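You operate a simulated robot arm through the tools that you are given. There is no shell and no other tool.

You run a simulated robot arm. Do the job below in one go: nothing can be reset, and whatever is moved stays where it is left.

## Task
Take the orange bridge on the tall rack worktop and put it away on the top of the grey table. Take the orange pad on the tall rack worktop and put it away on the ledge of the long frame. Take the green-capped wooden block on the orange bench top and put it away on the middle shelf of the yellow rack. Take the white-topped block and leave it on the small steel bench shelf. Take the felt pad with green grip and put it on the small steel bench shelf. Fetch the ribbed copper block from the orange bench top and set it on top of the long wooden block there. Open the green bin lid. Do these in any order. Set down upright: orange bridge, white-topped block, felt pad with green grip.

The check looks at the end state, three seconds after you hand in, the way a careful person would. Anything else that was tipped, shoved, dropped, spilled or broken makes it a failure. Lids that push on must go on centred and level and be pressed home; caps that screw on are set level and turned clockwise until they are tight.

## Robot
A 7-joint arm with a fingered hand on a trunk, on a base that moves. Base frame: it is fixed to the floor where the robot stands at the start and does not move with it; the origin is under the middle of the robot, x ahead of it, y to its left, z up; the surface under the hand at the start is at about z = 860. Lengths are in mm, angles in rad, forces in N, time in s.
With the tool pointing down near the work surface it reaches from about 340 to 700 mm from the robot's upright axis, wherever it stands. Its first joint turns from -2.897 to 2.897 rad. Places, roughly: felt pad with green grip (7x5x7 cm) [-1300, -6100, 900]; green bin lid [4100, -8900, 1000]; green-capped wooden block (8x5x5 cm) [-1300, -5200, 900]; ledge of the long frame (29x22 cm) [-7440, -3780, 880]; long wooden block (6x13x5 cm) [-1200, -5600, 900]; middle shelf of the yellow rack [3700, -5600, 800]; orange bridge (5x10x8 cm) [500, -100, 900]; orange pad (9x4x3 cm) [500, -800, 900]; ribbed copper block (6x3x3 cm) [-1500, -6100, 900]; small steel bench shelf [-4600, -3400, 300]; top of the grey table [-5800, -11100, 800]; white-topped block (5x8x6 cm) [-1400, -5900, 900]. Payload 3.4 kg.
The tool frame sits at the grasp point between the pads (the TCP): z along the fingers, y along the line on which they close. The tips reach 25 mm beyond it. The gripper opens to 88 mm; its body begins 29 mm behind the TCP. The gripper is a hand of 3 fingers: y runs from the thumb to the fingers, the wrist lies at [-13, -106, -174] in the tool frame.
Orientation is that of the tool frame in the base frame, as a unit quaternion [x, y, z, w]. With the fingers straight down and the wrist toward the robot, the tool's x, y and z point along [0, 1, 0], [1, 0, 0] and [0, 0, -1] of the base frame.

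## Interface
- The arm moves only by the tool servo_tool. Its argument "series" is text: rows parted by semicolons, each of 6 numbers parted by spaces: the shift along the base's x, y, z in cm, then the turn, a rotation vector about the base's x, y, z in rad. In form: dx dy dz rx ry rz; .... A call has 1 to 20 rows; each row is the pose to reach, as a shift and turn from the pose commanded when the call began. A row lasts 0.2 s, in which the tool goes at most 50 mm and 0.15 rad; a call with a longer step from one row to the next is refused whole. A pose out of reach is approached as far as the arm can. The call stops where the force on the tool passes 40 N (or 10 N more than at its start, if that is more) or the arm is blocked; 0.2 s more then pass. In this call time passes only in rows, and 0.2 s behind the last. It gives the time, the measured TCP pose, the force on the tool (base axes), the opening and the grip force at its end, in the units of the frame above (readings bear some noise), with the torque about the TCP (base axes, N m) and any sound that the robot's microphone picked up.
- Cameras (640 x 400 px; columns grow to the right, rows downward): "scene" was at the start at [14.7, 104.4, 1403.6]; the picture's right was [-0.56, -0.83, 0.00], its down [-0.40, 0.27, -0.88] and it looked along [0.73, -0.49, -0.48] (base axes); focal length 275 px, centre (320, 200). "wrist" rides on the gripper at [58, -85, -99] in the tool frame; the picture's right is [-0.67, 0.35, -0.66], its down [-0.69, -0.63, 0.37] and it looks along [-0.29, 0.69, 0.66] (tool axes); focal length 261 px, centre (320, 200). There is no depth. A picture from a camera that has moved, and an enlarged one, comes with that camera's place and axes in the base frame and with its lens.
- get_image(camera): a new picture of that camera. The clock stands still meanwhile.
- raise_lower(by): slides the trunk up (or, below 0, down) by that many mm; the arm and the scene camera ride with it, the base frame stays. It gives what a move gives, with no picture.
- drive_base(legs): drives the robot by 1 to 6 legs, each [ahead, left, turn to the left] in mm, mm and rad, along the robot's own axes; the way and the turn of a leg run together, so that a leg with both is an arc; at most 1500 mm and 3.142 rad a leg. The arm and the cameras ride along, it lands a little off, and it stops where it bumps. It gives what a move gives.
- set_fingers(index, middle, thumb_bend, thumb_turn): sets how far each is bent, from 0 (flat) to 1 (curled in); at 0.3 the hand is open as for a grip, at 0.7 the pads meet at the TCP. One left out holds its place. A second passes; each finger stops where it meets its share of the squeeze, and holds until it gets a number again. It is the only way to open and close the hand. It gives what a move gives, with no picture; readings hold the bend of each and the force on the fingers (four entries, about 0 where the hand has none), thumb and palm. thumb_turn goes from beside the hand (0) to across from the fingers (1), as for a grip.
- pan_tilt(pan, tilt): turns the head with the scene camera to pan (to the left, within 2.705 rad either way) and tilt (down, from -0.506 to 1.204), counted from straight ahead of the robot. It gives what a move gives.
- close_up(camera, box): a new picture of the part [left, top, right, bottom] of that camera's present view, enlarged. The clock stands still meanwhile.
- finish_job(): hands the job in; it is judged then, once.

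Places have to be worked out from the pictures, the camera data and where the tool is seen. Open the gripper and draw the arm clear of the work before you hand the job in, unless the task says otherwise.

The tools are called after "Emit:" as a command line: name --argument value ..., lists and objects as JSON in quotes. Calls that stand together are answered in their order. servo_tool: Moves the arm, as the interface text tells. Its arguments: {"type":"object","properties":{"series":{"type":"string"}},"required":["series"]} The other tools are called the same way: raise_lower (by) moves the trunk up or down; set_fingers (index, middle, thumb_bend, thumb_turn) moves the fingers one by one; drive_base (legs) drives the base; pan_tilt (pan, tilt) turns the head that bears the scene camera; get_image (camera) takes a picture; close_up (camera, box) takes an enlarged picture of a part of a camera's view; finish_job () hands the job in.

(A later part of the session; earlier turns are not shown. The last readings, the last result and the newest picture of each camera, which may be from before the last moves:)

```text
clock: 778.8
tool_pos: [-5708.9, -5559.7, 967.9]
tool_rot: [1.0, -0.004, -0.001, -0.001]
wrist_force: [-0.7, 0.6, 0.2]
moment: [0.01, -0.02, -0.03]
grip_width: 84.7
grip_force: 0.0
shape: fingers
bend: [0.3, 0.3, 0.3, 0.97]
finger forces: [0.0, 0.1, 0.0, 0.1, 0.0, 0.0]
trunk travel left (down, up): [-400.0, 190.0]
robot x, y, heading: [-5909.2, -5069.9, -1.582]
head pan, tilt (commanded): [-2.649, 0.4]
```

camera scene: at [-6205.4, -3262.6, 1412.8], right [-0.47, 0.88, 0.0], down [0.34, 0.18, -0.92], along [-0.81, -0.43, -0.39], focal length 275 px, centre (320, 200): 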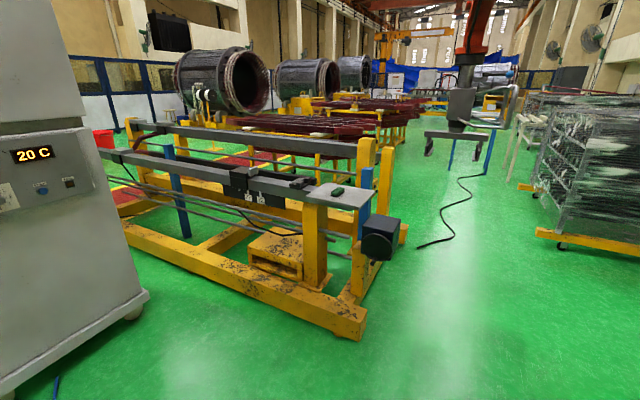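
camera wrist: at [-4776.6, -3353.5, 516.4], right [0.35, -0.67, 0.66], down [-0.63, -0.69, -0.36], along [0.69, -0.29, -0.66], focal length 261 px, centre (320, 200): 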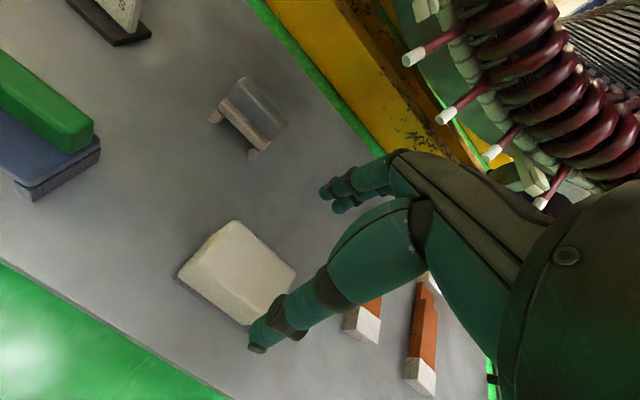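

Emit:
drive_base --legs '[[106, 24, 0.01], [107, 37, 0]]'

Emit:
drive_base --legs '[[294, 109, 0]]'

Emit:
drive_base --legs '[[0, 155, 0]]'

```text
clock: 780.8
tool_pos: [-5641.7, -5768.7, 968.4]
tool_rot: [1.0, 0.003, -0.002, 0.0]
wrist_force: [-0.4, -0.2, 0.0]
moment: [0.05, 0.02, 0.02]
grip_width: 84.2
grip_force: 0.0
shape: fingers
bend: [0.3, 0.3, 0.3, 0.97]
finger forces: [0.0, 0.0, 0.0, 0.1, 0.1, 0.0]
trunk travel left (down, up): [-400.0, 190.0]
robot x, y, heading: [-5851.7, -5283.4, -1.568]
head pan, tilt (commanded): [-2.649, 0.4]
```

```text
clock: 782.9
tool_pos: [-5532.2, -6068.1, 968.0]
tool_rot: [1.0, 0.001, 0.0, -0.001]
wrist_force: [0.2, 0.4, -1.3]
moment: [0.04, -0.02, -0.01]
grip_width: 84.7
grip_force: 0.1
shape: fingers
bend: [0.3, 0.3, 0.3, 0.97]
finger forces: [0.1, 0.0, 0.0, 0.0, 0.0, 0.0]
trunk travel left (down, up): [-400.0, 190.0]
robot x, y, heading: [-5740.7, -5582.4, -1.565]
head pan, tilt (commanded): [-2.649, 0.4]
```

```text
clock: 784.3
tool_pos: [-5377.0, -6068.1, 968.7]
tool_rot: [1.0, 0.001, -0.001, -0.001]
wrist_force: [-0.2, -0.3, 0.2]
moment: [0.03, -0.01, 0.03]
grip_width: 84.5
grip_force: 0.0
shape: fingers
bend: [0.3, 0.3, 0.3, 0.97]
finger forces: [0.0, 0.0, 0.0, 0.0, 0.0, 0.0]
trunk travel left (down, up): [-400.0, 190.0]
robot x, y, heading: [-5588.2, -5584.8, -1.569]
head pan, tilt (commanded): [-2.649, 0.4]
```

Clear of the passage. I recentre and raise the arm, then drive to the walkway and east toward the aisle by the tall rack.

Emit:
servo_tool --series "-4 0 3 0 0 0; -8 0 6 0 0 0; -12 0 9 0 0 0; -16 0 12 0 0 0; -19 0 13 0 0 0"

Emit:
drive_base --legs '[[1460, 0, 0], [0, 0, 1.57], [1450, 0, 0], [1450, 0, 0]]'

Emit:
drive_base --legs '[[1150, 0, 0]]'

```text
clock: 785.5
tool_pos: [-5565.6, -6070.2, 1100.5]
tool_rot: [1.0, 0.002, -0.001, 0.0]
wrist_force: [-0.1, 0.9, 0.4]
moment: [0.02, -0.01, -0.01]
grip_width: 84.5
grip_force: 0.1
shape: fingers
bend: [0.3, 0.3, 0.3, 0.97]
finger forces: [0.0, 0.1, 0.0, 0.0, 0.0, 0.0]
trunk travel left (down, up): [-400.0, 190.0]
robot x, y, heading: [-5586.6, -5585.9, -1.573]
head pan, tilt (commanded): [-2.649, 0.4]
```

```text
clock: 810.4
tool_pos: [-2161.5, -6980.4, 1101.0]
tool_rot: [0.693, 0.721, 0.0, 0.0]
wrist_force: [-0.1, 0.0, -0.1]
moment: [0.01, 0.0, 0.0]
grip_width: 84.4
grip_force: 0.1
shape: fingers
bend: [0.3, 0.3, 0.3, 0.97]
finger forces: [0.1, 0.0, 0.0, 0.0, 0.1, 0.1]
trunk travel left (down, up): [-400.0, 190.0]
robot x, y, heading: [-2648.1, -7021.4, 0.041]
head pan, tilt (commanded): [-2.649, 0.4]
```

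```text
clock: 816.2
tool_pos: [-1021.3, -6927.5, 1100.2]
tool_rot: [0.69, 0.724, -0.002, 0.0]
wrist_force: [1.2, 0.2, 0.7]
moment: [0.03, -0.01, -0.01]
grip_width: 84.3
grip_force: 0.0
shape: fingers
bend: [0.3, 0.3, 0.3, 0.97]
finger forces: [0.1, 0.0, 0.1, 0.0, 0.0, 0.1]
trunk travel left (down, up): [-400.0, 190.0]
robot x, y, heading: [-1501.2, -6968.6, 0.046]
head pan, tilt (commanded): [-2.649, 0.4]
```

Emit:
drive_base --legs '[[1080, 0, 0], [0, 0, 1.53]]'

Emit:
drive_base --legs '[[1450, 0, 0]]'

```text
clock: 825.4
tool_pos: [-448.0, -6423.2, 1100.5]
tool_rot: [0.002, 1.0, -0.001, 0.002]
wrist_force: [0.1, -0.6, 0.1]
moment: [0.01, -0.03, 0.0]
grip_width: 84.4
grip_force: 0.1
shape: fingers
bend: [0.3, 0.3, 0.3, 0.97]
finger forces: [0.0, 0.0, 0.0, 0.0, 0.1, 0.0]
trunk travel left (down, up): [-400.0, 190.0]
robot x, y, heading: [-430.7, -6909.6, 1.566]
head pan, tilt (commanded): [-2.649, 0.4]
```

```text
clock: 832.6
tool_pos: [-442.2, -4962.7, 1100.5]
tool_rot: [0.002, 1.0, 0.0, 0.0]
wrist_force: [0.1, -0.5, -0.7]
moment: [-0.02, 0.02, 0.03]
grip_width: 84.6
grip_force: 0.0
shape: fingers
bend: [0.3, 0.3, 0.3, 0.97]
finger forces: [0.0, 0.0, 0.0, 0.1, 0.1, 0.0]
trunk travel left (down, up): [-400.0, 190.0]
robot x, y, heading: [-421.3, -5451.0, 1.568]
head pan, tilt (commanded): [-2.649, 0.4]
```

Emit:
drive_base --legs '[[1450, 0, 0], [1450, 0, 0], [1450, 0, 0], [0, 0, -1.571]]'

Emit:
pan_tilt --pan 0.1 --tilt 0.5

Emit:
get_image --camera "scene"

```text
clock: 857.1
tool_pos: [56.7, -1120.9, 1102.0]
tool_rot: [0.712, 0.702, -0.001, 0.0]
wrist_force: [-0.9, 0.5, -0.3]
moment: [0.02, 0.01, -0.01]
grip_width: 84.7
grip_force: 0.2
shape: fingers
bend: [0.3, 0.3, 0.3, 0.97]
finger forces: [0.1, 0.0, 0.1, 0.0, 0.1, 0.0]
trunk travel left (down, up): [-400.0, 190.0]
robot x, y, heading: [-426.7, -1134.3, -0.015]
head pan, tilt (commanded): [-2.649, 0.4]
```

```text
clock: 859.5
tool_pos: [56.7, -1121.3, 1100.1]
tool_rot: [0.712, 0.702, -0.001, 0.0]
wrist_force: [0.7, 1.4, 0.2]
moment: [0.0, -0.01, 0.0]
grip_width: 84.4
grip_force: 0.0
shape: fingers
bend: [0.3, 0.3, 0.3, 0.97]
finger forces: [0.0, 0.1, 0.0, 0.0, 0.0, 0.0]
trunk travel left (down, up): [-400.0, 190.0]
robot x, y, heading: [-428.6, -1131.4, -0.016]
head pan, tilt (commanded): [0.099, 0.499]
```

```text
taken
camera scene: at [-396.4, -969.2, 1403.6], right [0.08, -1.0, 0.0], down [-0.48, -0.04, -0.88], along [0.88, 0.07, -0.48], focal length 275 px, centre (320, 200)
```

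scene: 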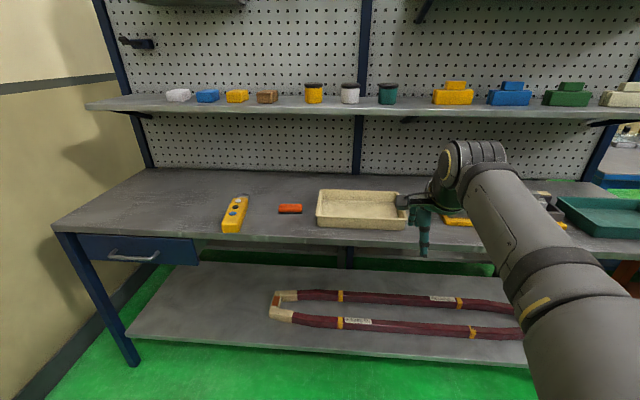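

The orange pad lies between the yellow pendant and the tray, at about (487, −783), long side along y. I move up to it.

Emit:
drive_base --legs '[[0, 345, 0.016], [400, 0, 0]]'

Emit:
get_image --camera "wrist"

Emit:
get_image --camera "scene"

```text
clock: 863.9
tool_pos: [459.2, -777.4, 1100.7]
tool_rot: [0.709, 0.705, -0.001, 0.001]
wrist_force: [0.7, -0.6, -0.1]
moment: [0.03, -0.03, -0.01]
grip_width: 84.4
grip_force: 0.1
shape: fingers
bend: [0.3, 0.3, 0.3, 0.97]
finger forces: [0.1, 0.0, 0.0, 0.0, 0.0, 0.0]
trunk travel left (down, up): [-400.0, 190.0]
robot x, y, heading: [-28.9, -794.1, -0.012]
head pan, tilt (commanded): [0.099, 0.499]
```

```text
taken
camera wrist: at [374.7, -718.2, 1200.0], right [0.34, -0.67, 0.66], down [-0.63, -0.68, -0.36], along [0.69, -0.29, -0.66], focal length 261 px, centre (320, 200)
```

wrist: 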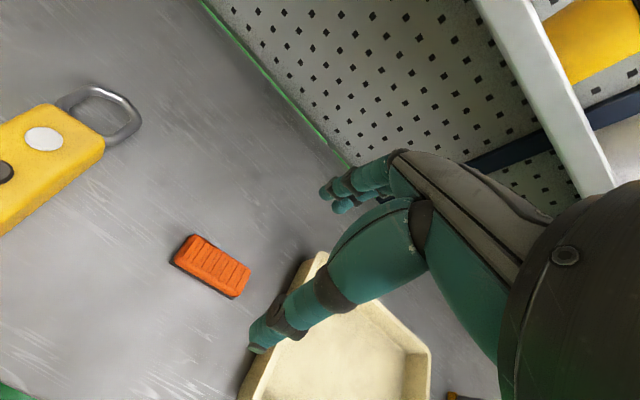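

```text
taken
camera scene: at [5.1, -628.6, 1403.6], right [0.09, -1.0, 0.0], down [-0.48, -0.04, -0.88], along [0.87, 0.08, -0.48], focal length 275 px, centre (320, 200)
```

scene: 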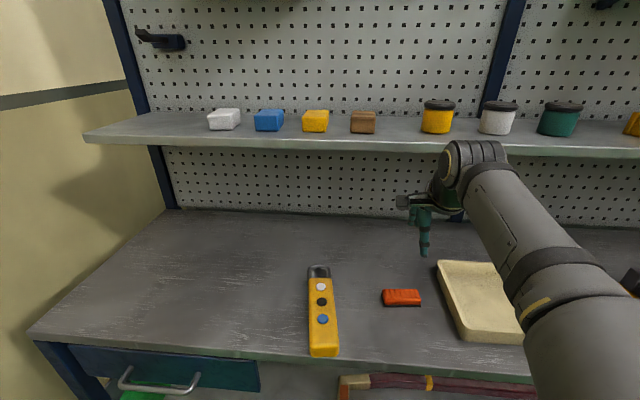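

Orange pad centre ≈ (494, −779), about 38 × 81 mm, turned +0.13 rad. I move above it and align the hand.

Emit:
servo_tool --series "1.2 0 -3 0 0 0.07; 2.4 -0.1 -6 0 0 0.135; 3.5 -0.2 -10 0 0 0.135; 3.5 -0.2 -14 0 0 0.135; 3.5 -0.2 -16.5 0 0 0.135"

Emit:
get_image --camera "wrist"

```text
clock: 865.1
tool_pos: [495.0, -777.4, 935.1]
tool_rot: [0.66, 0.751, -0.001, 0.001]
wrist_force: [0.3, -0.4, 0.1]
moment: [0.0, 0.02, 0.0]
grip_width: 84.6
grip_force: 0.1
shape: fingers
bend: [0.3, 0.3, 0.3, 0.97]
finger forces: [0.0, 0.0, 0.1, 0.0, 0.0, 0.1]
trunk travel left (down, up): [-400.0, 190.0]
robot x, y, heading: [-25.5, -794.5, -0.008]
head pan, tilt (commanded): [0.099, 0.499]
```

```text
taken
camera wrist: at [402.4, -731.2, 1035.0], right [0.43, -0.62, 0.66], down [-0.54, -0.76, -0.36], along [0.72, -0.2, -0.66], focal length 261 px, centre (320, 200)
```

wrist: 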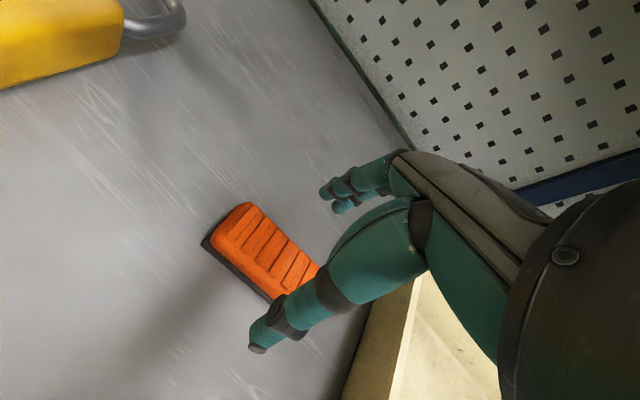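

Well centred. I lower so the fingertips are just above the worktop.

Emit:
servo_tool --series "0 0 -1.5 0 0 0; 0 0 -3 0 0 0; 0 0 -4.2 0 0 0; 0 0 -4.7 0 0 0"

Emit:
set_fingers --index 0.75 --middle 0.75 --thumb_bend 0.75

Emit:
get_image --camera "wrist"

```text
clock: 866.1
tool_pos: [494.3, -779.4, 886.5]
tool_rot: [0.661, 0.751, 0.0, 0.0]
wrist_force: [-0.6, 0.2, 0.5]
moment: [0.0, 0.0, -0.02]
grip_width: 84.7
grip_force: 0.0
shape: fingers
bend: [0.3, 0.3, 0.3, 0.97]
finger forces: [0.1, 0.0, 0.0, 0.0, 0.0, 0.1]
trunk travel left (down, up): [-400.0, 190.0]
robot x, y, heading: [-25.9, -791.7, -0.007]
head pan, tilt (commanded): [0.099, 0.499]
```

```text
clock: 867.1
tool_pos: [494.9, -778.4, 889.1]
tool_rot: [0.661, 0.75, 0.0, 0.001]
wrist_force: [2.4, 0.3, 1.9]
moment: [-0.02, -0.1, 0.01]
grip_width: 32.5
grip_force: 17.5
shape: fingers
bend: [0.58, 0.59, 0.54, 0.95]
finger forces: [9.1, 9.1, 0.0, 0.1, 15.8, 0.1]
trunk travel left (down, up): [-400.0, 190.0]
robot x, y, heading: [-26.4, -793.7, -0.012]
head pan, tilt (commanded): [0.099, 0.499]
```

```text
taken
camera wrist: at [402.9, -731.8, 988.2], right [0.43, -0.62, 0.66], down [-0.54, -0.76, -0.36], along [0.72, -0.2, -0.66], focal length 261 px, centre (320, 200)
```

wrist: 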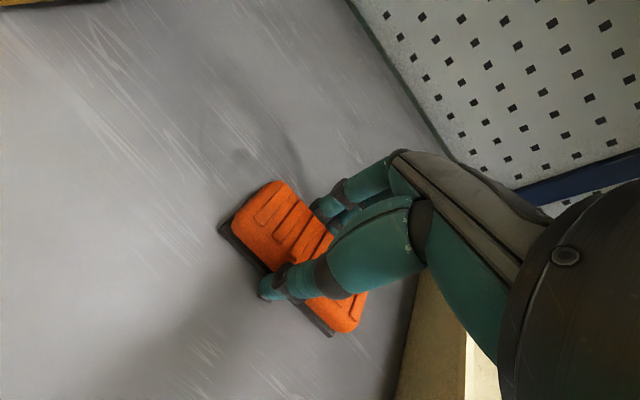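

The pad is gripped with about 17 N, evenly on both fingers. I lift and check.

Emit:
servo_tool --series "0 0 0.5 0 0 0; 0 0 1.5 0 0 0; 0 0 3 0 0 0; 0 0 6 0 0 0; 0 0 10 0 0 0; 0 0 14 0 0 0; 0 0 18 0 0 0"

Emit:
get_image --camera "wrist"

```text
clock: 868.7
tool_pos: [493.8, -780.5, 1068.5]
tool_rot: [0.661, 0.75, -0.001, 0.0]
wrist_force: [-0.2, 0.4, -1.0]
moment: [0.0, 0.03, -0.04]
grip_width: 32.6
grip_force: 16.4
shape: fingers
bend: [0.58, 0.6, 0.54, 0.95]
finger forces: [8.2, 7.6, 0.0, 0.0, 15.8, 0.0]
trunk travel left (down, up): [-400.0, 190.0]
robot x, y, heading: [-22.4, -792.6, -0.013]
head pan, tilt (commanded): [0.099, 0.499]
```

```text
taken
camera wrist: at [402.0, -733.5, 1168.5], right [0.43, -0.62, 0.66], down [-0.54, -0.76, -0.36], along [0.72, -0.2, -0.66], focal length 261 px, centre (320, 200)
```

wrist: 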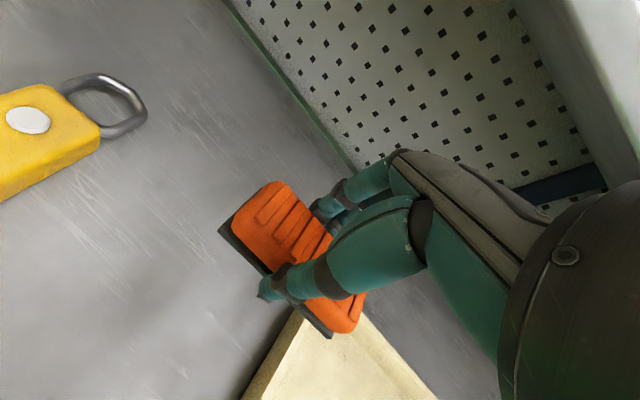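

The orange pad is held. I back off the rack, turn south and drive down the aisle.

Emit:
drive_base --legs '[[-400, 0, 0], [0, 0, -1.558], [1450, 0, 0], [1450, 0, 0]]'

Emit:
drive_base --legs '[[1450, 0, 0]]'

```text
clock: 888.7
tool_pos: [-344.5, -4240.3, 1069.3]
tool_rot: [0.997, 0.078, -0.001, -0.001]
wrist_force: [-0.6, -0.4, -1.6]
moment: [-0.02, -0.02, 0.0]
grip_width: 32.1
grip_force: 15.5
shape: fingers
bend: [0.59, 0.6, 0.54, 0.95]
finger forces: [8.0, 7.4, 0.0, 0.0, 15.5, 0.0]
trunk travel left (down, up): [-400.0, 190.0]
robot x, y, heading: [-370.0, -3719.2, -1.553]
head pan, tilt (commanded): [0.099, 0.499]
```

```text
clock: 895.9
tool_pos: [-329.7, -5699.5, 1068.9]
tool_rot: [0.997, 0.074, -0.001, -0.001]
wrist_force: [0.0, -0.5, -0.6]
moment: [-0.02, 0.01, -0.05]
grip_width: 32.4
grip_force: 14.8
shape: fingers
bend: [0.59, 0.6, 0.54, 0.95]
finger forces: [7.9, 7.4, 0.0, 0.0, 15.4, 0.0]
trunk travel left (down, up): [-400.0, 190.0]
robot x, y, heading: [-349.2, -5182.0, -1.558]
head pan, tilt (commanded): [0.099, 0.499]
```

Emit:
drive_base --legs '[[1450, 0, 0], [400, 0, 0], [0, 0, -1.585], [1450, 0, 0], [1450, 0, 0]]'

Emit:
drive_base --legs '[[1100, 0, 0]]'

```text
clock: 922.5
tool_pos: [-3716.5, -7106.1, 1069.1]
tool_rot: [0.768, -0.64, -0.001, -0.002]
wrist_force: [0.2, 0.5, -2.4]
moment: [0.03, -0.04, 0.0]
grip_width: 31.8
grip_force: 15.4
shape: fingers
bend: [0.59, 0.6, 0.54, 0.95]
finger forces: [7.7, 7.2, 0.0, 0.0, 15.0, 0.0]
trunk travel left (down, up): [-400.0, 190.0]
robot x, y, heading: [-3201.3, -7065.8, -3.099]
head pan, tilt (commanded): [0.099, 0.499]
```

```text
clock: 928.0
tool_pos: [-4805.6, -7136.5, 1069.6]
tool_rot: [0.763, -0.646, 0.0, -0.001]
wrist_force: [0.8, 0.6, -1.3]
moment: [0.02, -0.01, -0.02]
grip_width: 31.9
grip_force: 15.5
shape: fingers
bend: [0.59, 0.6, 0.54, 0.95]
finger forces: [7.8, 7.2, 0.0, 0.1, 14.9, 0.0]
trunk travel left (down, up): [-400.0, 190.0]
robot x, y, heading: [-4284.0, -7106.5, -3.115]
head pan, tilt (commanded): [0.099, 0.499]
```

Emit:
drive_base --legs '[[1285, 0, 0], [0, 0, 1.544]]'

```text
clock: 938.3
tool_pos: [-5553.6, -7642.4, 1069.4]
tool_rot: [0.998, 0.069, -0.001, -0.001]
wrist_force: [0.1, -1.3, 0.0]
moment: [0.0, 0.03, 0.01]
grip_width: 31.3
grip_force: 14.2
shape: fingers
bend: [0.59, 0.6, 0.54, 0.95]
finger forces: [7.5, 7.1, 0.1, 0.0, 14.5, 0.1]
trunk travel left (down, up): [-400.0, 190.0]
robot x, y, heading: [-5568.3, -7123.1, -1.568]
head pan, tilt (commanded): [0.099, 0.499]
```

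In line. I reverse north to the passage entry as before.

Emit:
drive_base --legs '[[-900, -8, 0]]'

Emit:
drive_base --legs '[[-640, -5, 0]]'

Emit:
servo_tool --series "4 0 0 0 0 0; 8 0 0 0 0 0; 12 0 0 0 0 0; 16 0.3 0 0 0 0; 18 0.5 0 0 0 0"

```text
clock: 943.0
tool_pos: [-5564.4, -6753.0, 1068.1]
tool_rot: [0.998, 0.058, 0.0, -0.001]
wrist_force: [0.4, 0.7, -1.4]
moment: [0.03, -0.01, -0.01]
grip_width: 31.3
grip_force: 14.5
shape: fingers
bend: [0.59, 0.6, 0.54, 0.95]
finger forces: [7.6, 7.0, 0.0, 0.0, 14.6, 0.0]
trunk travel left (down, up): [-400.0, 190.0]
robot x, y, heading: [-5565.2, -6238.1, -1.592]
head pan, tilt (commanded): [0.099, 0.499]
```

```text
clock: 946.5
tool_pos: [-5554.9, -6122.4, 1068.5]
tool_rot: [0.998, 0.059, -0.001, -0.001]
wrist_force: [0.1, -0.4, -0.5]
moment: [-0.01, 0.02, 0.03]
grip_width: 31.4
grip_force: 15.0
shape: fingers
bend: [0.59, 0.6, 0.54, 0.95]
finger forces: [7.7, 7.0, 0.0, 0.0, 14.6, 0.0]
trunk travel left (down, up): [-400.0, 190.0]
robot x, y, heading: [-5560.6, -5602.9, -1.587]
head pan, tilt (commanded): [0.099, 0.499]
```

```text
clock: 947.8
tool_pos: [-5373.7, -6117.2, 1069.0]
tool_rot: [0.998, 0.058, -0.001, -0.001]
wrist_force: [0.3, -0.3, -0.9]
moment: [0.0, 0.01, -0.01]
grip_width: 31.5
grip_force: 14.4
shape: fingers
bend: [0.59, 0.6, 0.54, 0.95]
finger forces: [7.6, 7.0, 0.0, 0.1, 14.5, 0.1]
trunk travel left (down, up): [-400.0, 190.0]
robot x, y, heading: [-5559.4, -5601.7, -1.589]
head pan, tilt (commanded): [0.099, 0.499]
```

Emit:
drive_base --legs '[[-25, 0, 0.017], [0, -180, 0]]'

Emit:
drive_base --legs '[[-290, -108, 0]]'

```text
clock: 949.7
tool_pos: [-5543.5, -6088.5, 1067.9]
tool_rot: [0.998, 0.068, -0.001, -0.001]
wrist_force: [0.1, 0.0, -0.8]
moment: [-0.01, -0.02, -0.03]
grip_width: 31.6
grip_force: 14.4
shape: fingers
bend: [0.59, 0.6, 0.54, 0.95]
finger forces: [7.6, 7.0, 0.1, 0.0, 14.6, 0.0]
trunk travel left (down, up): [-400.0, 190.0]
robot x, y, heading: [-5736.9, -5578.4, -1.569]
head pan, tilt (commanded): [0.099, 0.499]
```

```text
clock: 951.8
tool_pos: [-5652.5, -5794.3, 1069.9]
tool_rot: [0.998, 0.067, -0.001, 0.0]
wrist_force: [-0.5, -0.4, -0.4]
moment: [-0.02, 0.0, 0.02]
grip_width: 31.2
grip_force: 14.8
shape: fingers
bend: [0.59, 0.6, 0.54, 0.95]
finger forces: [7.6, 7.0, 0.1, 0.0, 14.7, 0.1]
trunk travel left (down, up): [-400.0, 190.0]
robot x, y, heading: [-5846.0, -5280.3, -1.578]
head pan, tilt (commanded): [0.099, 0.499]
```

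Emit:
drive_base --legs '[[-103, -39, 0.007], [-100, -22, 0]]'

Emit:
drive_base --legs '[[-270, 0, 0]]'

Emit:
drive_base --legs '[[-270, 0, 0]]'

```text
clock: 953.7
tool_pos: [-5711.1, -5590.1, 1069.4]
tool_rot: [0.997, 0.071, 0.0, -0.001]
wrist_force: [0.2, -0.2, -0.8]
moment: [0.02, 0.01, -0.02]
grip_width: 31.7
grip_force: 14.4
shape: fingers
bend: [0.59, 0.6, 0.54, 0.95]
finger forces: [7.6, 7.1, 0.0, 0.1, 14.6, 0.0]
trunk travel left (down, up): [-400.0, 190.0]
robot x, y, heading: [-5907.0, -5081.1, -1.567]
head pan, tilt (commanded): [0.099, 0.499]
```

```text
clock: 955.6
tool_pos: [-5712.4, -5319.8, 1069.1]
tool_rot: [0.997, 0.071, -0.002, -0.001]
wrist_force: [-0.3, 0.6, -0.2]
moment: [-0.04, 0.01, 0.02]
grip_width: 31.3
grip_force: 14.3
shape: fingers
bend: [0.59, 0.6, 0.54, 0.95]
finger forces: [7.6, 7.0, 0.0, 0.0, 14.6, 0.0]
trunk travel left (down, up): [-400.0, 190.0]
robot x, y, heading: [-5910.5, -4808.6, -1.567]
head pan, tilt (commanded): [0.099, 0.499]
```

```text
clock: 957.5
tool_pos: [-5711.2, -5048.3, 1069.0]
tool_rot: [0.997, 0.072, -0.001, 0.0]
wrist_force: [-0.1, -0.1, -0.6]
moment: [0.01, 0.02, -0.01]
grip_width: 31.4
grip_force: 14.5
shape: fingers
bend: [0.59, 0.6, 0.54, 0.95]
finger forces: [7.6, 7.0, 0.0, 0.0, 14.6, 0.0]
trunk travel left (down, up): [-400.0, 190.0]
robot x, y, heading: [-5910.8, -4537.1, -1.564]
head pan, tilt (commanded): [0.099, 0.499]
```

Through for the last time with the orange pad. I go north past the cart line and turn to face the long frame (−x).

Emit:
drive_base --legs '[[-60, -162, -0.005], [-760, 0, 0], [0, 0, -1.571]]'

Emit:
servo_tool --series "0 4 0 0 0 0; 0 8 0 0 0 0; 0 12 0 0 0 0; 0 16 0 0 0 0; 0 20 0 0 0 0"

Emit:
pan_tilt --pan 0.0 --tilt 0.5

Emit:
get_image --camera "scene"

```text
clock: 963.8
tool_pos: [-6006.0, -4283.4, 1068.2]
tool_rot: [0.999, -0.052, 0.0, 0.0]
wrist_force: [0.6, -0.4, -1.3]
moment: [0.05, 0.05, 0.04]
grip_width: 31.2
grip_force: 14.5
shape: fingers
bend: [0.59, 0.6, 0.54, 0.95]
finger forces: [7.5, 6.9, 0.1, 0.1, 14.5, 0.1]
trunk travel left (down, up): [-400.0, 190.0]
robot x, y, heading: [-6073.9, -3740.9, -1.815]
head pan, tilt (commanded): [0.099, 0.499]
stopped in leg 3: the robot was blocked; the commanded pose is now the measured one
```

```text
clock: 965.0
tool_pos: [-6008.3, -4080.6, 1069.4]
tool_rot: [0.999, -0.052, -0.001, -0.002]
wrist_force: [0.5, 0.4, 0.2]
moment: [0.03, 0.01, -0.01]
grip_width: 31.3
grip_force: 14.8
shape: fingers
bend: [0.59, 0.6, 0.54, 0.95]
finger forces: [7.6, 7.0, 0.0, 0.0, 14.6, 0.0]
trunk travel left (down, up): [-400.0, 190.0]
robot x, y, heading: [-6072.3, -3742.2, -1.813]
head pan, tilt (commanded): [0.099, 0.499]
```

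```text
clock: 965.7
tool_pos: [-6007.1, -4081.9, 1068.7]
tool_rot: [0.999, -0.053, -0.001, -0.001]
wrist_force: [0.3, -0.5, -0.5]
moment: [0.02, 0.0, 0.0]
grip_width: 31.3
grip_force: 15.2
shape: fingers
bend: [0.59, 0.6, 0.54, 0.95]
finger forces: [7.7, 7.0, 0.0, 0.0, 14.6, 0.0]
trunk travel left (down, up): [-400.0, 190.0]
robot x, y, heading: [-6070.7, -3740.2, -1.82]
head pan, tilt (commanded): [0.0, 0.499]
```

```text
taken
camera scene: at [-5928.3, -3811.8, 1403.6], right [-0.97, 0.24, 0.0], down [0.12, 0.46, -0.88], along [-0.21, -0.85, -0.48], focal length 275 px, centre (320, 200)
```

scene: 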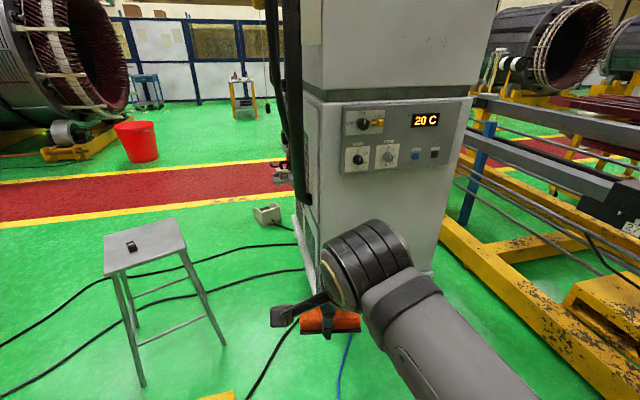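

The turn was blocked: I was beside the yellow cart, and my rear corner must have touched it. I look at the cart at once to see how things stand.

Emit:
pan_tilt --pan 1.5 --tilt 0.9

Emit:
get_image --camera "scene"

Emit:
pan_tilt --pan 2.2 --tilt 1.1

Emit:
get_image --camera "scene"

```text
clock: 967.3
tool_pos: [-6007.3, -4081.5, 1069.2]
tool_rot: [0.999, -0.053, -0.001, 0.0]
wrist_force: [-0.2, -0.9, -0.5]
moment: [-0.01, -0.02, 0.02]
grip_width: 31.2
grip_force: 15.0
shape: fingers
bend: [0.59, 0.6, 0.54, 0.95]
finger forces: [7.6, 6.9, 0.0, 0.0, 14.6, 0.0]
trunk travel left (down, up): [-400.0, 190.0]
robot x, y, heading: [-6071.3, -3738.1, -1.817]
head pan, tilt (commanded): [1.499, 0.901]
```

```text
taken
camera scene: at [-5834.6, -3746.9, 1369.7], right [-0.31, -0.95, 0.0], down [-0.74, 0.24, -0.62], along [0.59, -0.19, -0.78], focal length 275 px, centre (320, 200)
```

scene: 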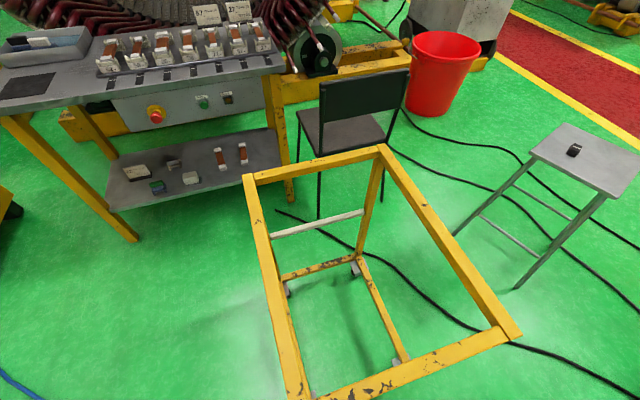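

```text
clock: 968.4
tool_pos: [-6008.2, -4082.1, 1069.0]
tool_rot: [0.999, -0.053, -0.001, -0.001]
wrist_force: [-0.1, 0.4, -1.4]
moment: [-0.02, -0.01, 0.0]
grip_width: 31.5
grip_force: 14.9
shape: fingers
bend: [0.59, 0.6, 0.54, 0.95]
finger forces: [7.6, 7.1, 0.1, 0.0, 14.6, 0.0]
trunk travel left (down, up): [-400.0, 190.0]
robot x, y, heading: [-6071.8, -3738.5, -1.815]
head pan, tilt (commanded): [2.201, 1.1]
```

```text
taken
camera scene: at [-5847.8, -3699.7, 1355.9], right [0.38, -0.93, 0.0], down [-0.83, -0.33, -0.45], along [0.42, 0.17, -0.89], focal length 275 px, centre (320, 200)
```

scene: 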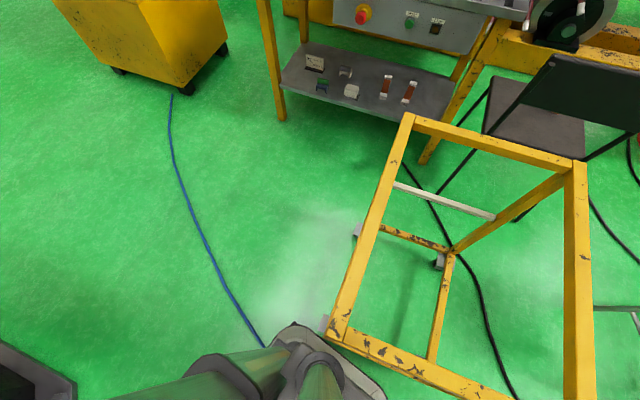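

My base corner has met the cart's north-west leg and stopped there; the cart still stands. I turn back the same way, then go farther north where there is room before turning.

Emit:
drive_base --legs '[[0, 0, 0.245]]'

Emit:
get_image --camera "scene"

```text
clock: 969.6
tool_pos: [-5928.3, -4055.7, 1069.7]
tool_rot: [0.998, 0.068, 0.0, -0.001]
wrist_force: [1.1, -0.4, 0.2]
moment: [-0.01, -0.02, 0.0]
grip_width: 31.3
grip_force: 14.6
shape: fingers
bend: [0.59, 0.6, 0.54, 0.95]
finger forces: [7.5, 7.0, 0.0, 0.0, 14.5, 0.0]
trunk travel left (down, up): [-400.0, 190.0]
robot x, y, heading: [-6073.0, -3737.9, -1.573]
head pan, tilt (commanded): [2.201, 1.1]
```

```text
taken
camera scene: at [-5864.9, -3646.8, 1355.9], right [0.59, -0.81, 0.0], down [-0.72, -0.52, -0.45], along [0.37, 0.27, -0.89], focal length 275 px, centre (320, 200)
```

scene: 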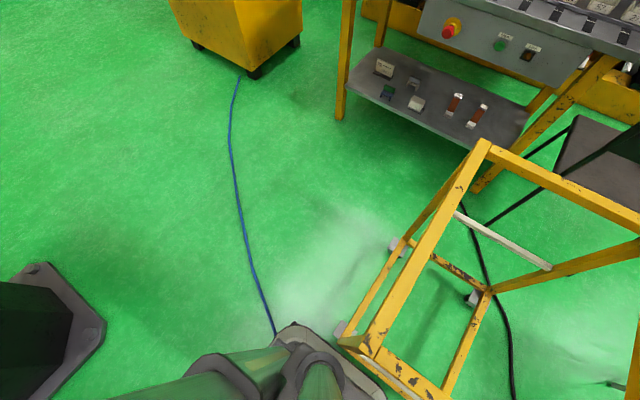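

The contact was with the cart's top north-west corner, and turning back freed me. I step 60 mm west first, then go north to y ≈ −3350 before turning.

Emit:
drive_base --legs '[[0, -80, 0]]'

Emit:
drive_base --legs '[[-390, 0, 0]]'

Emit:
pan_tilt --pan 1.2 --tilt 0.7

Emit:
get_image --camera "scene"

```text
clock: 970.6
tool_pos: [-6009.5, -4056.0, 1067.9]
tool_rot: [0.998, 0.069, 0.0, 0.0]
wrist_force: [-0.1, -0.5, -1.3]
moment: [0.03, 0.01, 0.0]
grip_width: 31.4
grip_force: 15.1
shape: fingers
bend: [0.59, 0.6, 0.54, 0.95]
finger forces: [7.6, 7.0, 0.1, 0.1, 14.7, 0.0]
trunk travel left (down, up): [-400.0, 190.0]
robot x, y, heading: [-6157.8, -3737.3, -1.573]
head pan, tilt (commanded): [2.201, 1.1]
```

```text
clock: 973.1
tool_pos: [-6008.7, -3661.4, 1070.0]
tool_rot: [0.998, 0.068, 0.0, -0.001]
wrist_force: [-0.1, 0.4, -0.9]
moment: [0.02, 0.02, 0.03]
grip_width: 31.2
grip_force: 14.6
shape: fingers
bend: [0.59, 0.6, 0.54, 0.95]
finger forces: [7.6, 7.0, 0.0, 0.1, 14.6, 0.0]
trunk travel left (down, up): [-400.0, 190.0]
robot x, y, heading: [-6156.1, -3348.5, -1.573]
head pan, tilt (commanded): [2.201, 1.1]
```

```text
clock: 974.4
tool_pos: [-6008.4, -3662.5, 1068.6]
tool_rot: [0.998, 0.068, 0.0, -0.001]
wrist_force: [-0.8, 0.1, -1.1]
moment: [0.01, 0.04, -0.03]
grip_width: 31.4
grip_force: 14.9
shape: fingers
bend: [0.59, 0.6, 0.54, 0.95]
finger forces: [7.6, 7.0, 0.0, 0.0, 14.5, 0.0]
trunk travel left (down, up): [-400.0, 190.0]
robot x, y, heading: [-6152.9, -3346.6, -1.576]
head pan, tilt (commanded): [1.201, 0.7]
```

```text
taken
camera scene: at [-5916.9, -3321.0, 1385.9], right [-0.36, -0.93, 0.0], down [-0.6, 0.23, -0.76], along [0.71, -0.28, -0.64], focal length 275 px, centre (320, 200)
```

scene: 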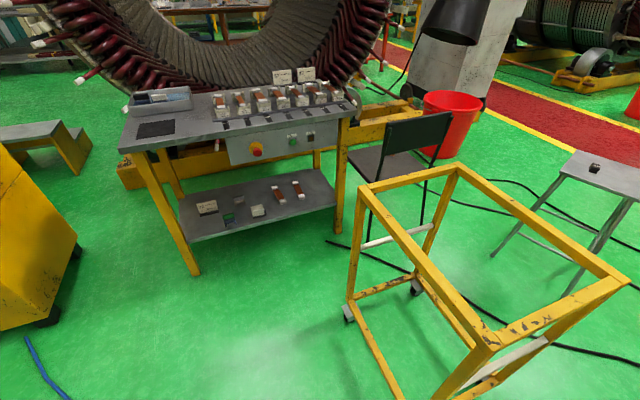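

The cart's top north-east corner works out at the same place as before (within 8 mm), so it was not moved. Here there is room, so I turn to face the long frame.

Emit:
drive_base --legs '[[0, 0, -1.566]]'

Emit:
pan_tilt --pan 0.3 --tilt 0.5

Emit:
get_image --camera "scene"

```text
clock: 978.7
tool_pos: [-6472.8, -3484.4, 1068.8]
tool_rot: [0.745, -0.667, 0.0, -0.002]
wrist_force: [-0.4, 0.1, -1.2]
moment: [-0.01, -0.01, 0.0]
grip_width: 31.0
grip_force: 14.6
shape: fingers
bend: [0.59, 0.61, 0.54, 0.95]
finger forces: [7.4, 6.9, 0.1, 0.0, 14.4, 0.1]
trunk travel left (down, up): [-400.0, 190.0]
robot x, y, heading: [-6154.0, -3343.1, 3.116]
head pan, tilt (commanded): [1.201, 0.7]
```

```text
clock: 979.9
tool_pos: [-6472.3, -3483.3, 1069.5]
tool_rot: [0.746, -0.666, 0.0, -0.001]
wrist_force: [0.3, -0.2, -0.5]
moment: [0.01, 0.0, -0.01]
grip_width: 31.2
grip_force: 14.1
shape: fingers
bend: [0.59, 0.61, 0.54, 0.95]
finger forces: [7.4, 6.9, 0.1, 0.0, 14.3, 0.0]
trunk travel left (down, up): [-400.0, 190.0]
robot x, y, heading: [-6153.0, -3348.9, 3.118]
head pan, tilt (commanded): [0.3, 0.499]
```

```text
taken
camera scene: at [-6186.1, -3534.0, 1403.6], right [-0.27, 0.96, 0.0], down [0.46, 0.13, -0.88], along [-0.85, -0.24, -0.48], focal length 275 px, centre (320, 200)
```

scene: 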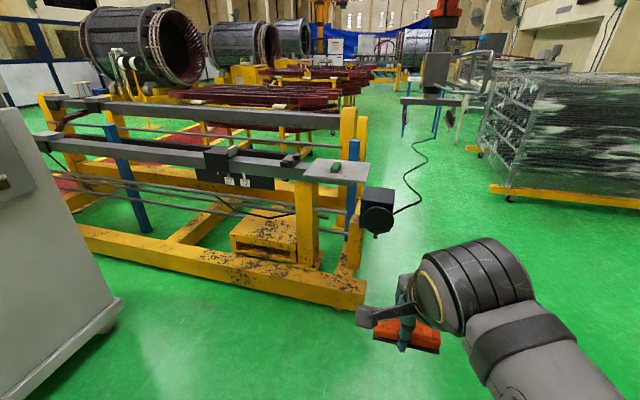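

I drive toward the ledge, stopping short of it for a closer look.

Emit:
drive_base --legs '[[560, 345, 0.024]]'

Emit:
pan_tilt --pan 0.1 --tilt 0.55

Emit:
get_image --camera "scene"

Emit:
close_up --camera "scene" --box '[220, 140, 420, 280]'

```text
clock: 983.5
tool_pos: [-7032.4, -3833.1, 1068.1]
tool_rot: [0.756, -0.655, 0.0, -0.002]
wrist_force: [-0.5, 0.1, -1.2]
moment: [0.02, -0.02, -0.01]
grip_width: 31.2
grip_force: 14.5
shape: fingers
bend: [0.59, 0.61, 0.54, 0.95]
finger forces: [7.3, 6.8, 0.1, 0.0, 14.3, 0.0]
trunk travel left (down, up): [-400.0, 190.0]
robot x, y, heading: [-6719.6, -3687.4, -3.14]
head pan, tilt (commanded): [0.3, 0.499]
```

```text
clock: 984.2
tool_pos: [-7033.6, -3832.2, 1068.5]
tool_rot: [0.755, -0.656, 0.0, -0.001]
wrist_force: [0.7, 0.4, -0.8]
moment: [0.0, 0.0, 0.0]
grip_width: 31.0
grip_force: 14.5
shape: fingers
bend: [0.59, 0.61, 0.54, 0.95]
finger forces: [7.4, 6.8, 0.0, 0.0, 14.3, 0.0]
trunk travel left (down, up): [-400.0, 190.0]
robot x, y, heading: [-6718.4, -3687.1, -3.138]
head pan, tilt (commanded): [0.099, 0.55]
```

```text
taken
camera scene: at [-6748.5, -3856.3, 1399.0], right [-0.1, 0.99, 0.0], down [0.52, 0.05, -0.85], along [-0.85, -0.09, -0.52], focal length 275 px, centre (320, 200)
```

scene: 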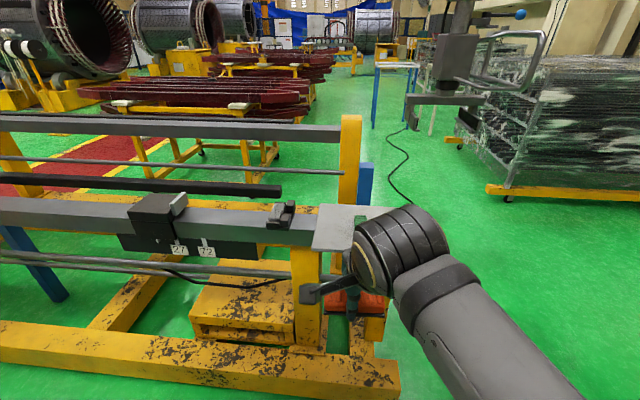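

```text
2.86 times, centred on (320, 210) of scene
camera zoom: at [-6748.5, -3856.3, 1399.0], right [-0.1, 0.99, 0.0], down [0.52, 0.05, -0.85], along [-0.85, -0.09, -0.52], focal length 787 px, centre (320, 171)
```

zoom: 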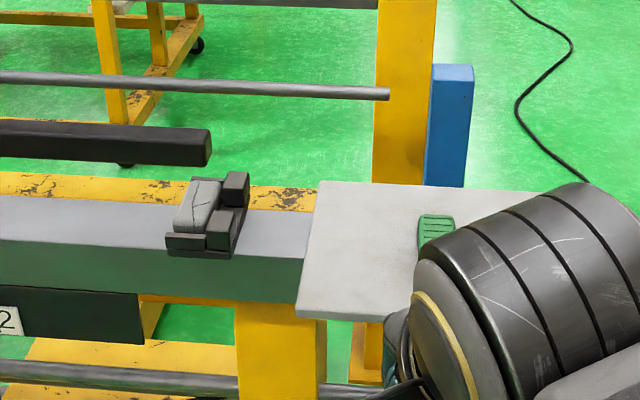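

I bring the arm in line with the north part of the ledge, squaring the pad, and look with the wrist camera.

Emit:
servo_tool --series "-1 4 0 0 0 -0.05; -2 8 0 0 0 -0.1; -3 12 0 0 0 -0.14; -4 13 0 0 0 -0.14"

Emit:
get_image --camera "wrist"

Emit:
get_image --camera "scene"

```text
clock: 985.2
tool_pos: [-7071.3, -3700.4, 1068.2]
tool_rot: [-0.707, 0.708, 0.001, 0.0]
wrist_force: [0.2, -0.8, -0.4]
moment: [0.02, -0.01, -0.01]
grip_width: 31.1
grip_force: 14.5
shape: fingers
bend: [0.59, 0.61, 0.54, 0.95]
finger forces: [7.3, 6.7, 0.1, 0.0, 14.3, 0.1]
trunk travel left (down, up): [-400.0, 190.0]
robot x, y, heading: [-6717.6, -3686.8, -3.136]
head pan, tilt (commanded): [0.099, 0.55]
```

```text
taken
camera wrist: at [-6986.3, -3759.1, 1168.5], right [-0.35, 0.67, 0.66], down [0.63, 0.69, -0.36], along [-0.69, 0.29, -0.66], focal length 261 px, centre (320, 200)
```

wrist: 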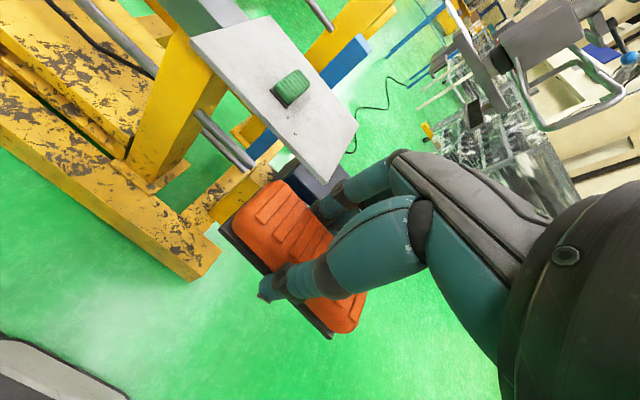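

```text
taken
camera scene: at [-6748.5, -3856.1, 1399.1], right [-0.1, 0.99, 0.0], down [0.52, 0.05, -0.85], along [-0.85, -0.09, -0.52], focal length 275 px, centre (320, 200)
```

scene: 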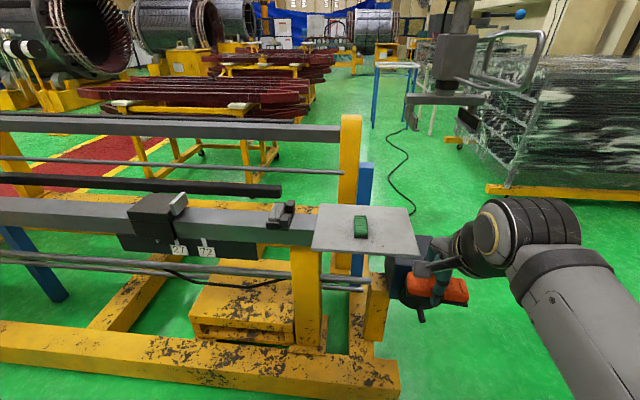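

The ledge reads x −7554…−7319, y −3930…−3642; the green block's north side is at y ≈ −3773. I'll set the pad at about (−7430, −3703). I drive forward 220 mm, then extend the arm over the spot.

Emit:
drive_base --legs '[[220, 0, 0]]'

Emit:
servo_tool --series "-4 -0.1 -1 0 0 0; -8 -0.2 -3 0 0 0; -12 -0.2 -6 0 0 0; -14 -0.2 -9 0 0 0; -14 -0.2 -11 0 0 0"

Emit:
get_image --camera "wrist"

Emit:
get_image --camera "scene"

```text
clock: 986.9
tool_pos: [-7292.0, -3701.3, 1068.8]
tool_rot: [0.707, -0.707, 0.001, -0.001]
wrist_force: [-0.1, -0.3, -0.7]
moment: [0.03, 0.0, -0.01]
grip_width: 31.1
grip_force: 13.8
shape: fingers
bend: [0.6, 0.61, 0.54, 0.95]
finger forces: [7.4, 6.9, 0.1, 0.0, 14.3, 0.0]
trunk travel left (down, up): [-400.0, 190.0]
robot x, y, heading: [-6941.5, -3687.0, -3.141]
head pan, tilt (commanded): [0.099, 0.55]
```

```text
clock: 988.1
tool_pos: [-7430.4, -3703.5, 958.7]
tool_rot: [-0.707, 0.707, 0.0, 0.002]
wrist_force: [0.6, 1.0, -0.9]
moment: [0.0, 0.02, -0.02]
grip_width: 31.0
grip_force: 14.2
shape: fingers
bend: [0.6, 0.61, 0.54, 0.95]
finger forces: [7.4, 6.8, 0.0, 0.1, 14.1, 0.1]
trunk travel left (down, up): [-400.0, 190.0]
robot x, y, heading: [-6940.0, -3686.2, -3.142]
head pan, tilt (commanded): [0.099, 0.55]
```

```text
taken
camera wrist: at [-7346.4, -3761.8, 1057.8], right [-0.35, 0.67, 0.66], down [0.63, 0.69, -0.36], along [-0.69, 0.29, -0.66], focal length 261 px, centre (320, 200)
```

wrist: 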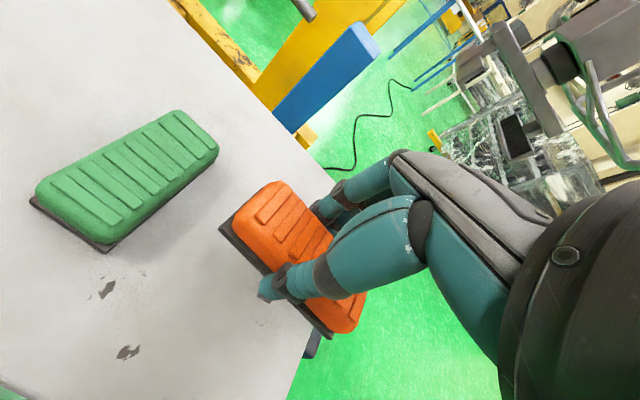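

```text
taken
camera scene: at [-6969.5, -3856.7, 1399.0], right [-0.1, 0.99, 0.0], down [0.52, 0.05, -0.85], along [-0.85, -0.09, -0.52], focal length 275 px, centre (320, 200)
```

scene: 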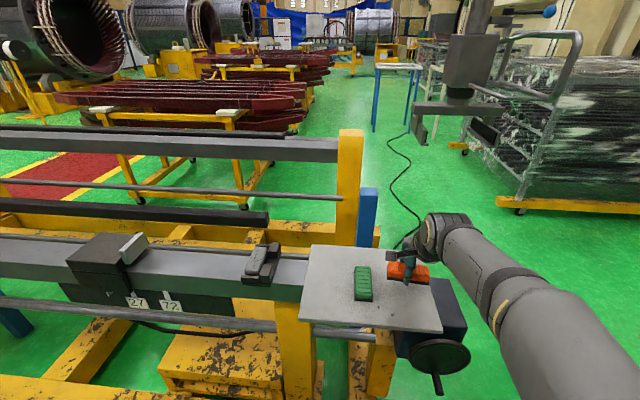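

The pad is over the free strip: 25 mm inside the north edge and 34 mm from the green block. I lower it in small steps.

Emit:
servo_tool --series "0 0 -1.2 0 0 0; 0 0 -2.4 0 0 0; 0 0 -3.2 0 0 0"

Emit:
servo_tool --series "0 0 -0.2 0 0 0; 0 0 -0.4 0 0 0"

```text
clock: 988.9
tool_pos: [-7430.5, -3704.6, 925.4]
tool_rot: [-0.707, 0.707, -0.001, 0.001]
wrist_force: [0.3, -0.6, -0.7]
moment: [-0.03, -0.02, 0.0]
grip_width: 31.3
grip_force: 13.7
shape: fingers
bend: [0.6, 0.61, 0.54, 0.95]
finger forces: [7.4, 6.8, 0.1, 0.0, 14.1, 0.1]
trunk travel left (down, up): [-400.0, 190.0]
robot x, y, heading: [-6939.0, -3686.1, -3.138]
head pan, tilt (commanded): [0.099, 0.55]
```

```text
clock: 989.5
tool_pos: [-7432.8, -3703.8, 921.3]
tool_rot: [0.707, -0.707, 0.0, -0.001]
wrist_force: [-0.9, 0.0, -1.0]
moment: [-0.01, -0.01, -0.01]
grip_width: 30.8
grip_force: 14.8
shape: fingers
bend: [0.6, 0.61, 0.54, 0.95]
finger forces: [7.4, 6.8, 0.0, 0.0, 14.1, 0.0]
trunk travel left (down, up): [-400.0, 190.0]
robot x, y, heading: [-6938.1, -3686.3, -3.138]
head pan, tilt (commanded): [0.099, 0.55]
```

Emit:
servo_tool --series "0 0 -0.2 0 0 0; 0 0 -0.4 0 0 0"

Emit:
get_image --camera "wrist"

```text
clock: 990.1
tool_pos: [-7431.0, -3704.3, 918.2]
tool_rot: [0.708, -0.706, -0.001, -0.001]
wrist_force: [-0.9, 0.6, -0.4]
moment: [0.01, 0.02, 0.0]
grip_width: 31.0
grip_force: 14.0
shape: fingers
bend: [0.6, 0.61, 0.54, 0.95]
finger forces: [7.4, 6.8, 0.1, 0.0, 14.1, 0.0]
trunk travel left (down, up): [-400.0, 190.0]
robot x, y, heading: [-6937.7, -3683.8, -3.142]
head pan, tilt (commanded): [0.099, 0.55]
```

```text
taken
camera wrist: at [-7347.4, -3761.8, 1018.2], right [-0.35, 0.67, 0.66], down [0.63, 0.69, -0.36], along [-0.69, 0.29, -0.66], focal length 261 px, centre (320, 200)
```

wrist: 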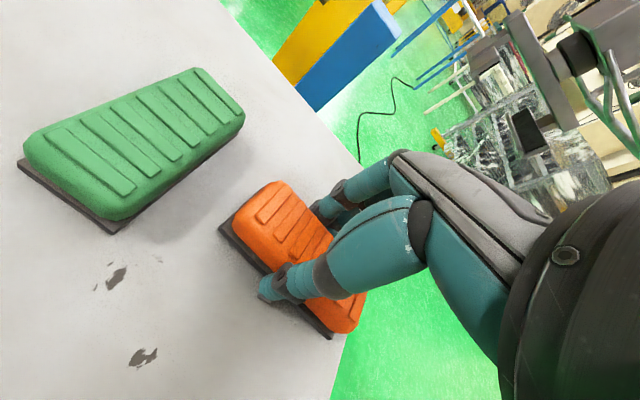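

Still a few millimetres above. I shift 8 mm south for a better margin from the edge, then continue down.

Emit:
servo_tool --series "0 -0.4 0.2 0 0 0; 0 -0.8 0.2 0 0 0; 0 -0.8 -0.1 0 0 0"

Emit:
servo_tool --series "0 0 -0.15 0 0 0; 0 0 -0.3 0 0 0"

```text
clock: 990.9
tool_pos: [-7431.5, -3712.6, 917.1]
tool_rot: [0.707, -0.707, 0.0, -0.001]
wrist_force: [-1.0, 0.2, -0.7]
moment: [0.0, 0.01, 0.0]
grip_width: 30.8
grip_force: 14.3
shape: fingers
bend: [0.6, 0.61, 0.54, 0.95]
finger forces: [7.3, 6.9, 0.1, 0.0, 14.1, 0.0]
trunk travel left (down, up): [-400.0, 190.0]
robot x, y, heading: [-6942.7, -3687.0, -3.14]
head pan, tilt (commanded): [0.099, 0.55]
```

```text
clock: 991.5
tool_pos: [-7432.2, -3713.1, 914.8]
tool_rot: [0.708, -0.706, 0.0, -0.001]
wrist_force: [-0.1, 0.4, -0.4]
moment: [0.01, 0.04, 0.01]
grip_width: 31.0
grip_force: 14.0
shape: fingers
bend: [0.6, 0.61, 0.54, 0.95]
finger forces: [7.3, 6.9, 0.0, 0.0, 14.2, 0.1]
trunk travel left (down, up): [-400.0, 190.0]
robot x, y, heading: [-6937.9, -3689.0, -3.138]
head pan, tilt (commanded): [0.099, 0.55]
```

Emit:
servo_tool --series "0 0 -0.15 0 0 0; 0 0 -0.3 0 0 0"

Emit:
servo_tool --series "0 0 -0.1 0 0 0; 0 0 -0.2 0 0 0"

```text
clock: 992.1
tool_pos: [-7431.5, -3711.5, 912.8]
tool_rot: [0.708, -0.707, -0.001, 0.0]
wrist_force: [0.5, 0.6, 10.2]
moment: [-0.06, 0.18, 0.03]
grip_width: 31.3
grip_force: 17.7
shape: fingers
bend: [0.6, 0.61, 0.54, 0.95]
finger forces: [9.9, 8.0, 0.0, 0.0, 16.7, 0.0]
trunk travel left (down, up): [-400.0, 190.0]
robot x, y, heading: [-6939.6, -3682.9, -3.141]
head pan, tilt (commanded): [0.099, 0.55]
```

```text
clock: 992.7
tool_pos: [-7431.5, -3712.5, 912.9]
tool_rot: [0.707, -0.707, -0.002, 0.002]
wrist_force: [-2.6, 0.0, 27.0]
moment: [-0.13, 0.56, 0.0]
grip_width: 31.1
grip_force: 25.6
shape: fingers
bend: [0.59, 0.61, 0.54, 0.95]
finger forces: [25.8, 8.6, 0.1, 0.0, 16.7, 0.0]
trunk travel left (down, up): [-400.0, 190.0]
robot x, y, heading: [-6944.2, -3688.0, -3.136]
head pan, tilt (commanded): [0.099, 0.55]
```

Contact, now somewhat too firm (27 N). I ease up until the load is small.

Emit:
servo_tool --series "0 0 0.15 0 0 0; 0 0 0.3 0 0 0"

Emit:
servo_tool --series "0 0 0.1 0 0 0"

```text
clock: 993.3
tool_pos: [-7431.9, -3712.9, 912.7]
tool_rot: [0.707, -0.707, 0.0, -0.002]
wrist_force: [-5.6, 0.5, 20.1]
moment: [-0.08, 0.49, -0.04]
grip_width: 31.1
grip_force: 21.4
shape: fingers
bend: [0.59, 0.6, 0.54, 0.95]
finger forces: [19.3, 9.1, 0.0, 0.0, 14.2, 0.1]
trunk travel left (down, up): [-400.0, 190.0]
robot x, y, heading: [-6937.8, -3685.8, -3.14]
head pan, tilt (commanded): [0.099, 0.55]
```

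```text
clock: 993.7
tool_pos: [-7431.4, -3712.9, 912.8]
tool_rot: [0.708, -0.707, 0.0, -0.002]
wrist_force: [-4.9, 1.0, 11.0]
moment: [-0.06, 0.34, 0.0]
grip_width: 31.2
grip_force: 17.6
shape: fingers
bend: [0.59, 0.6, 0.55, 0.95]
finger forces: [11.6, 9.2, 0.1, 0.0, 13.5, 0.0]
trunk travel left (down, up): [-400.0, 190.0]
robot x, y, heading: [-6941.2, -3689.7, -3.139]
head pan, tilt (commanded): [0.099, 0.55]
```

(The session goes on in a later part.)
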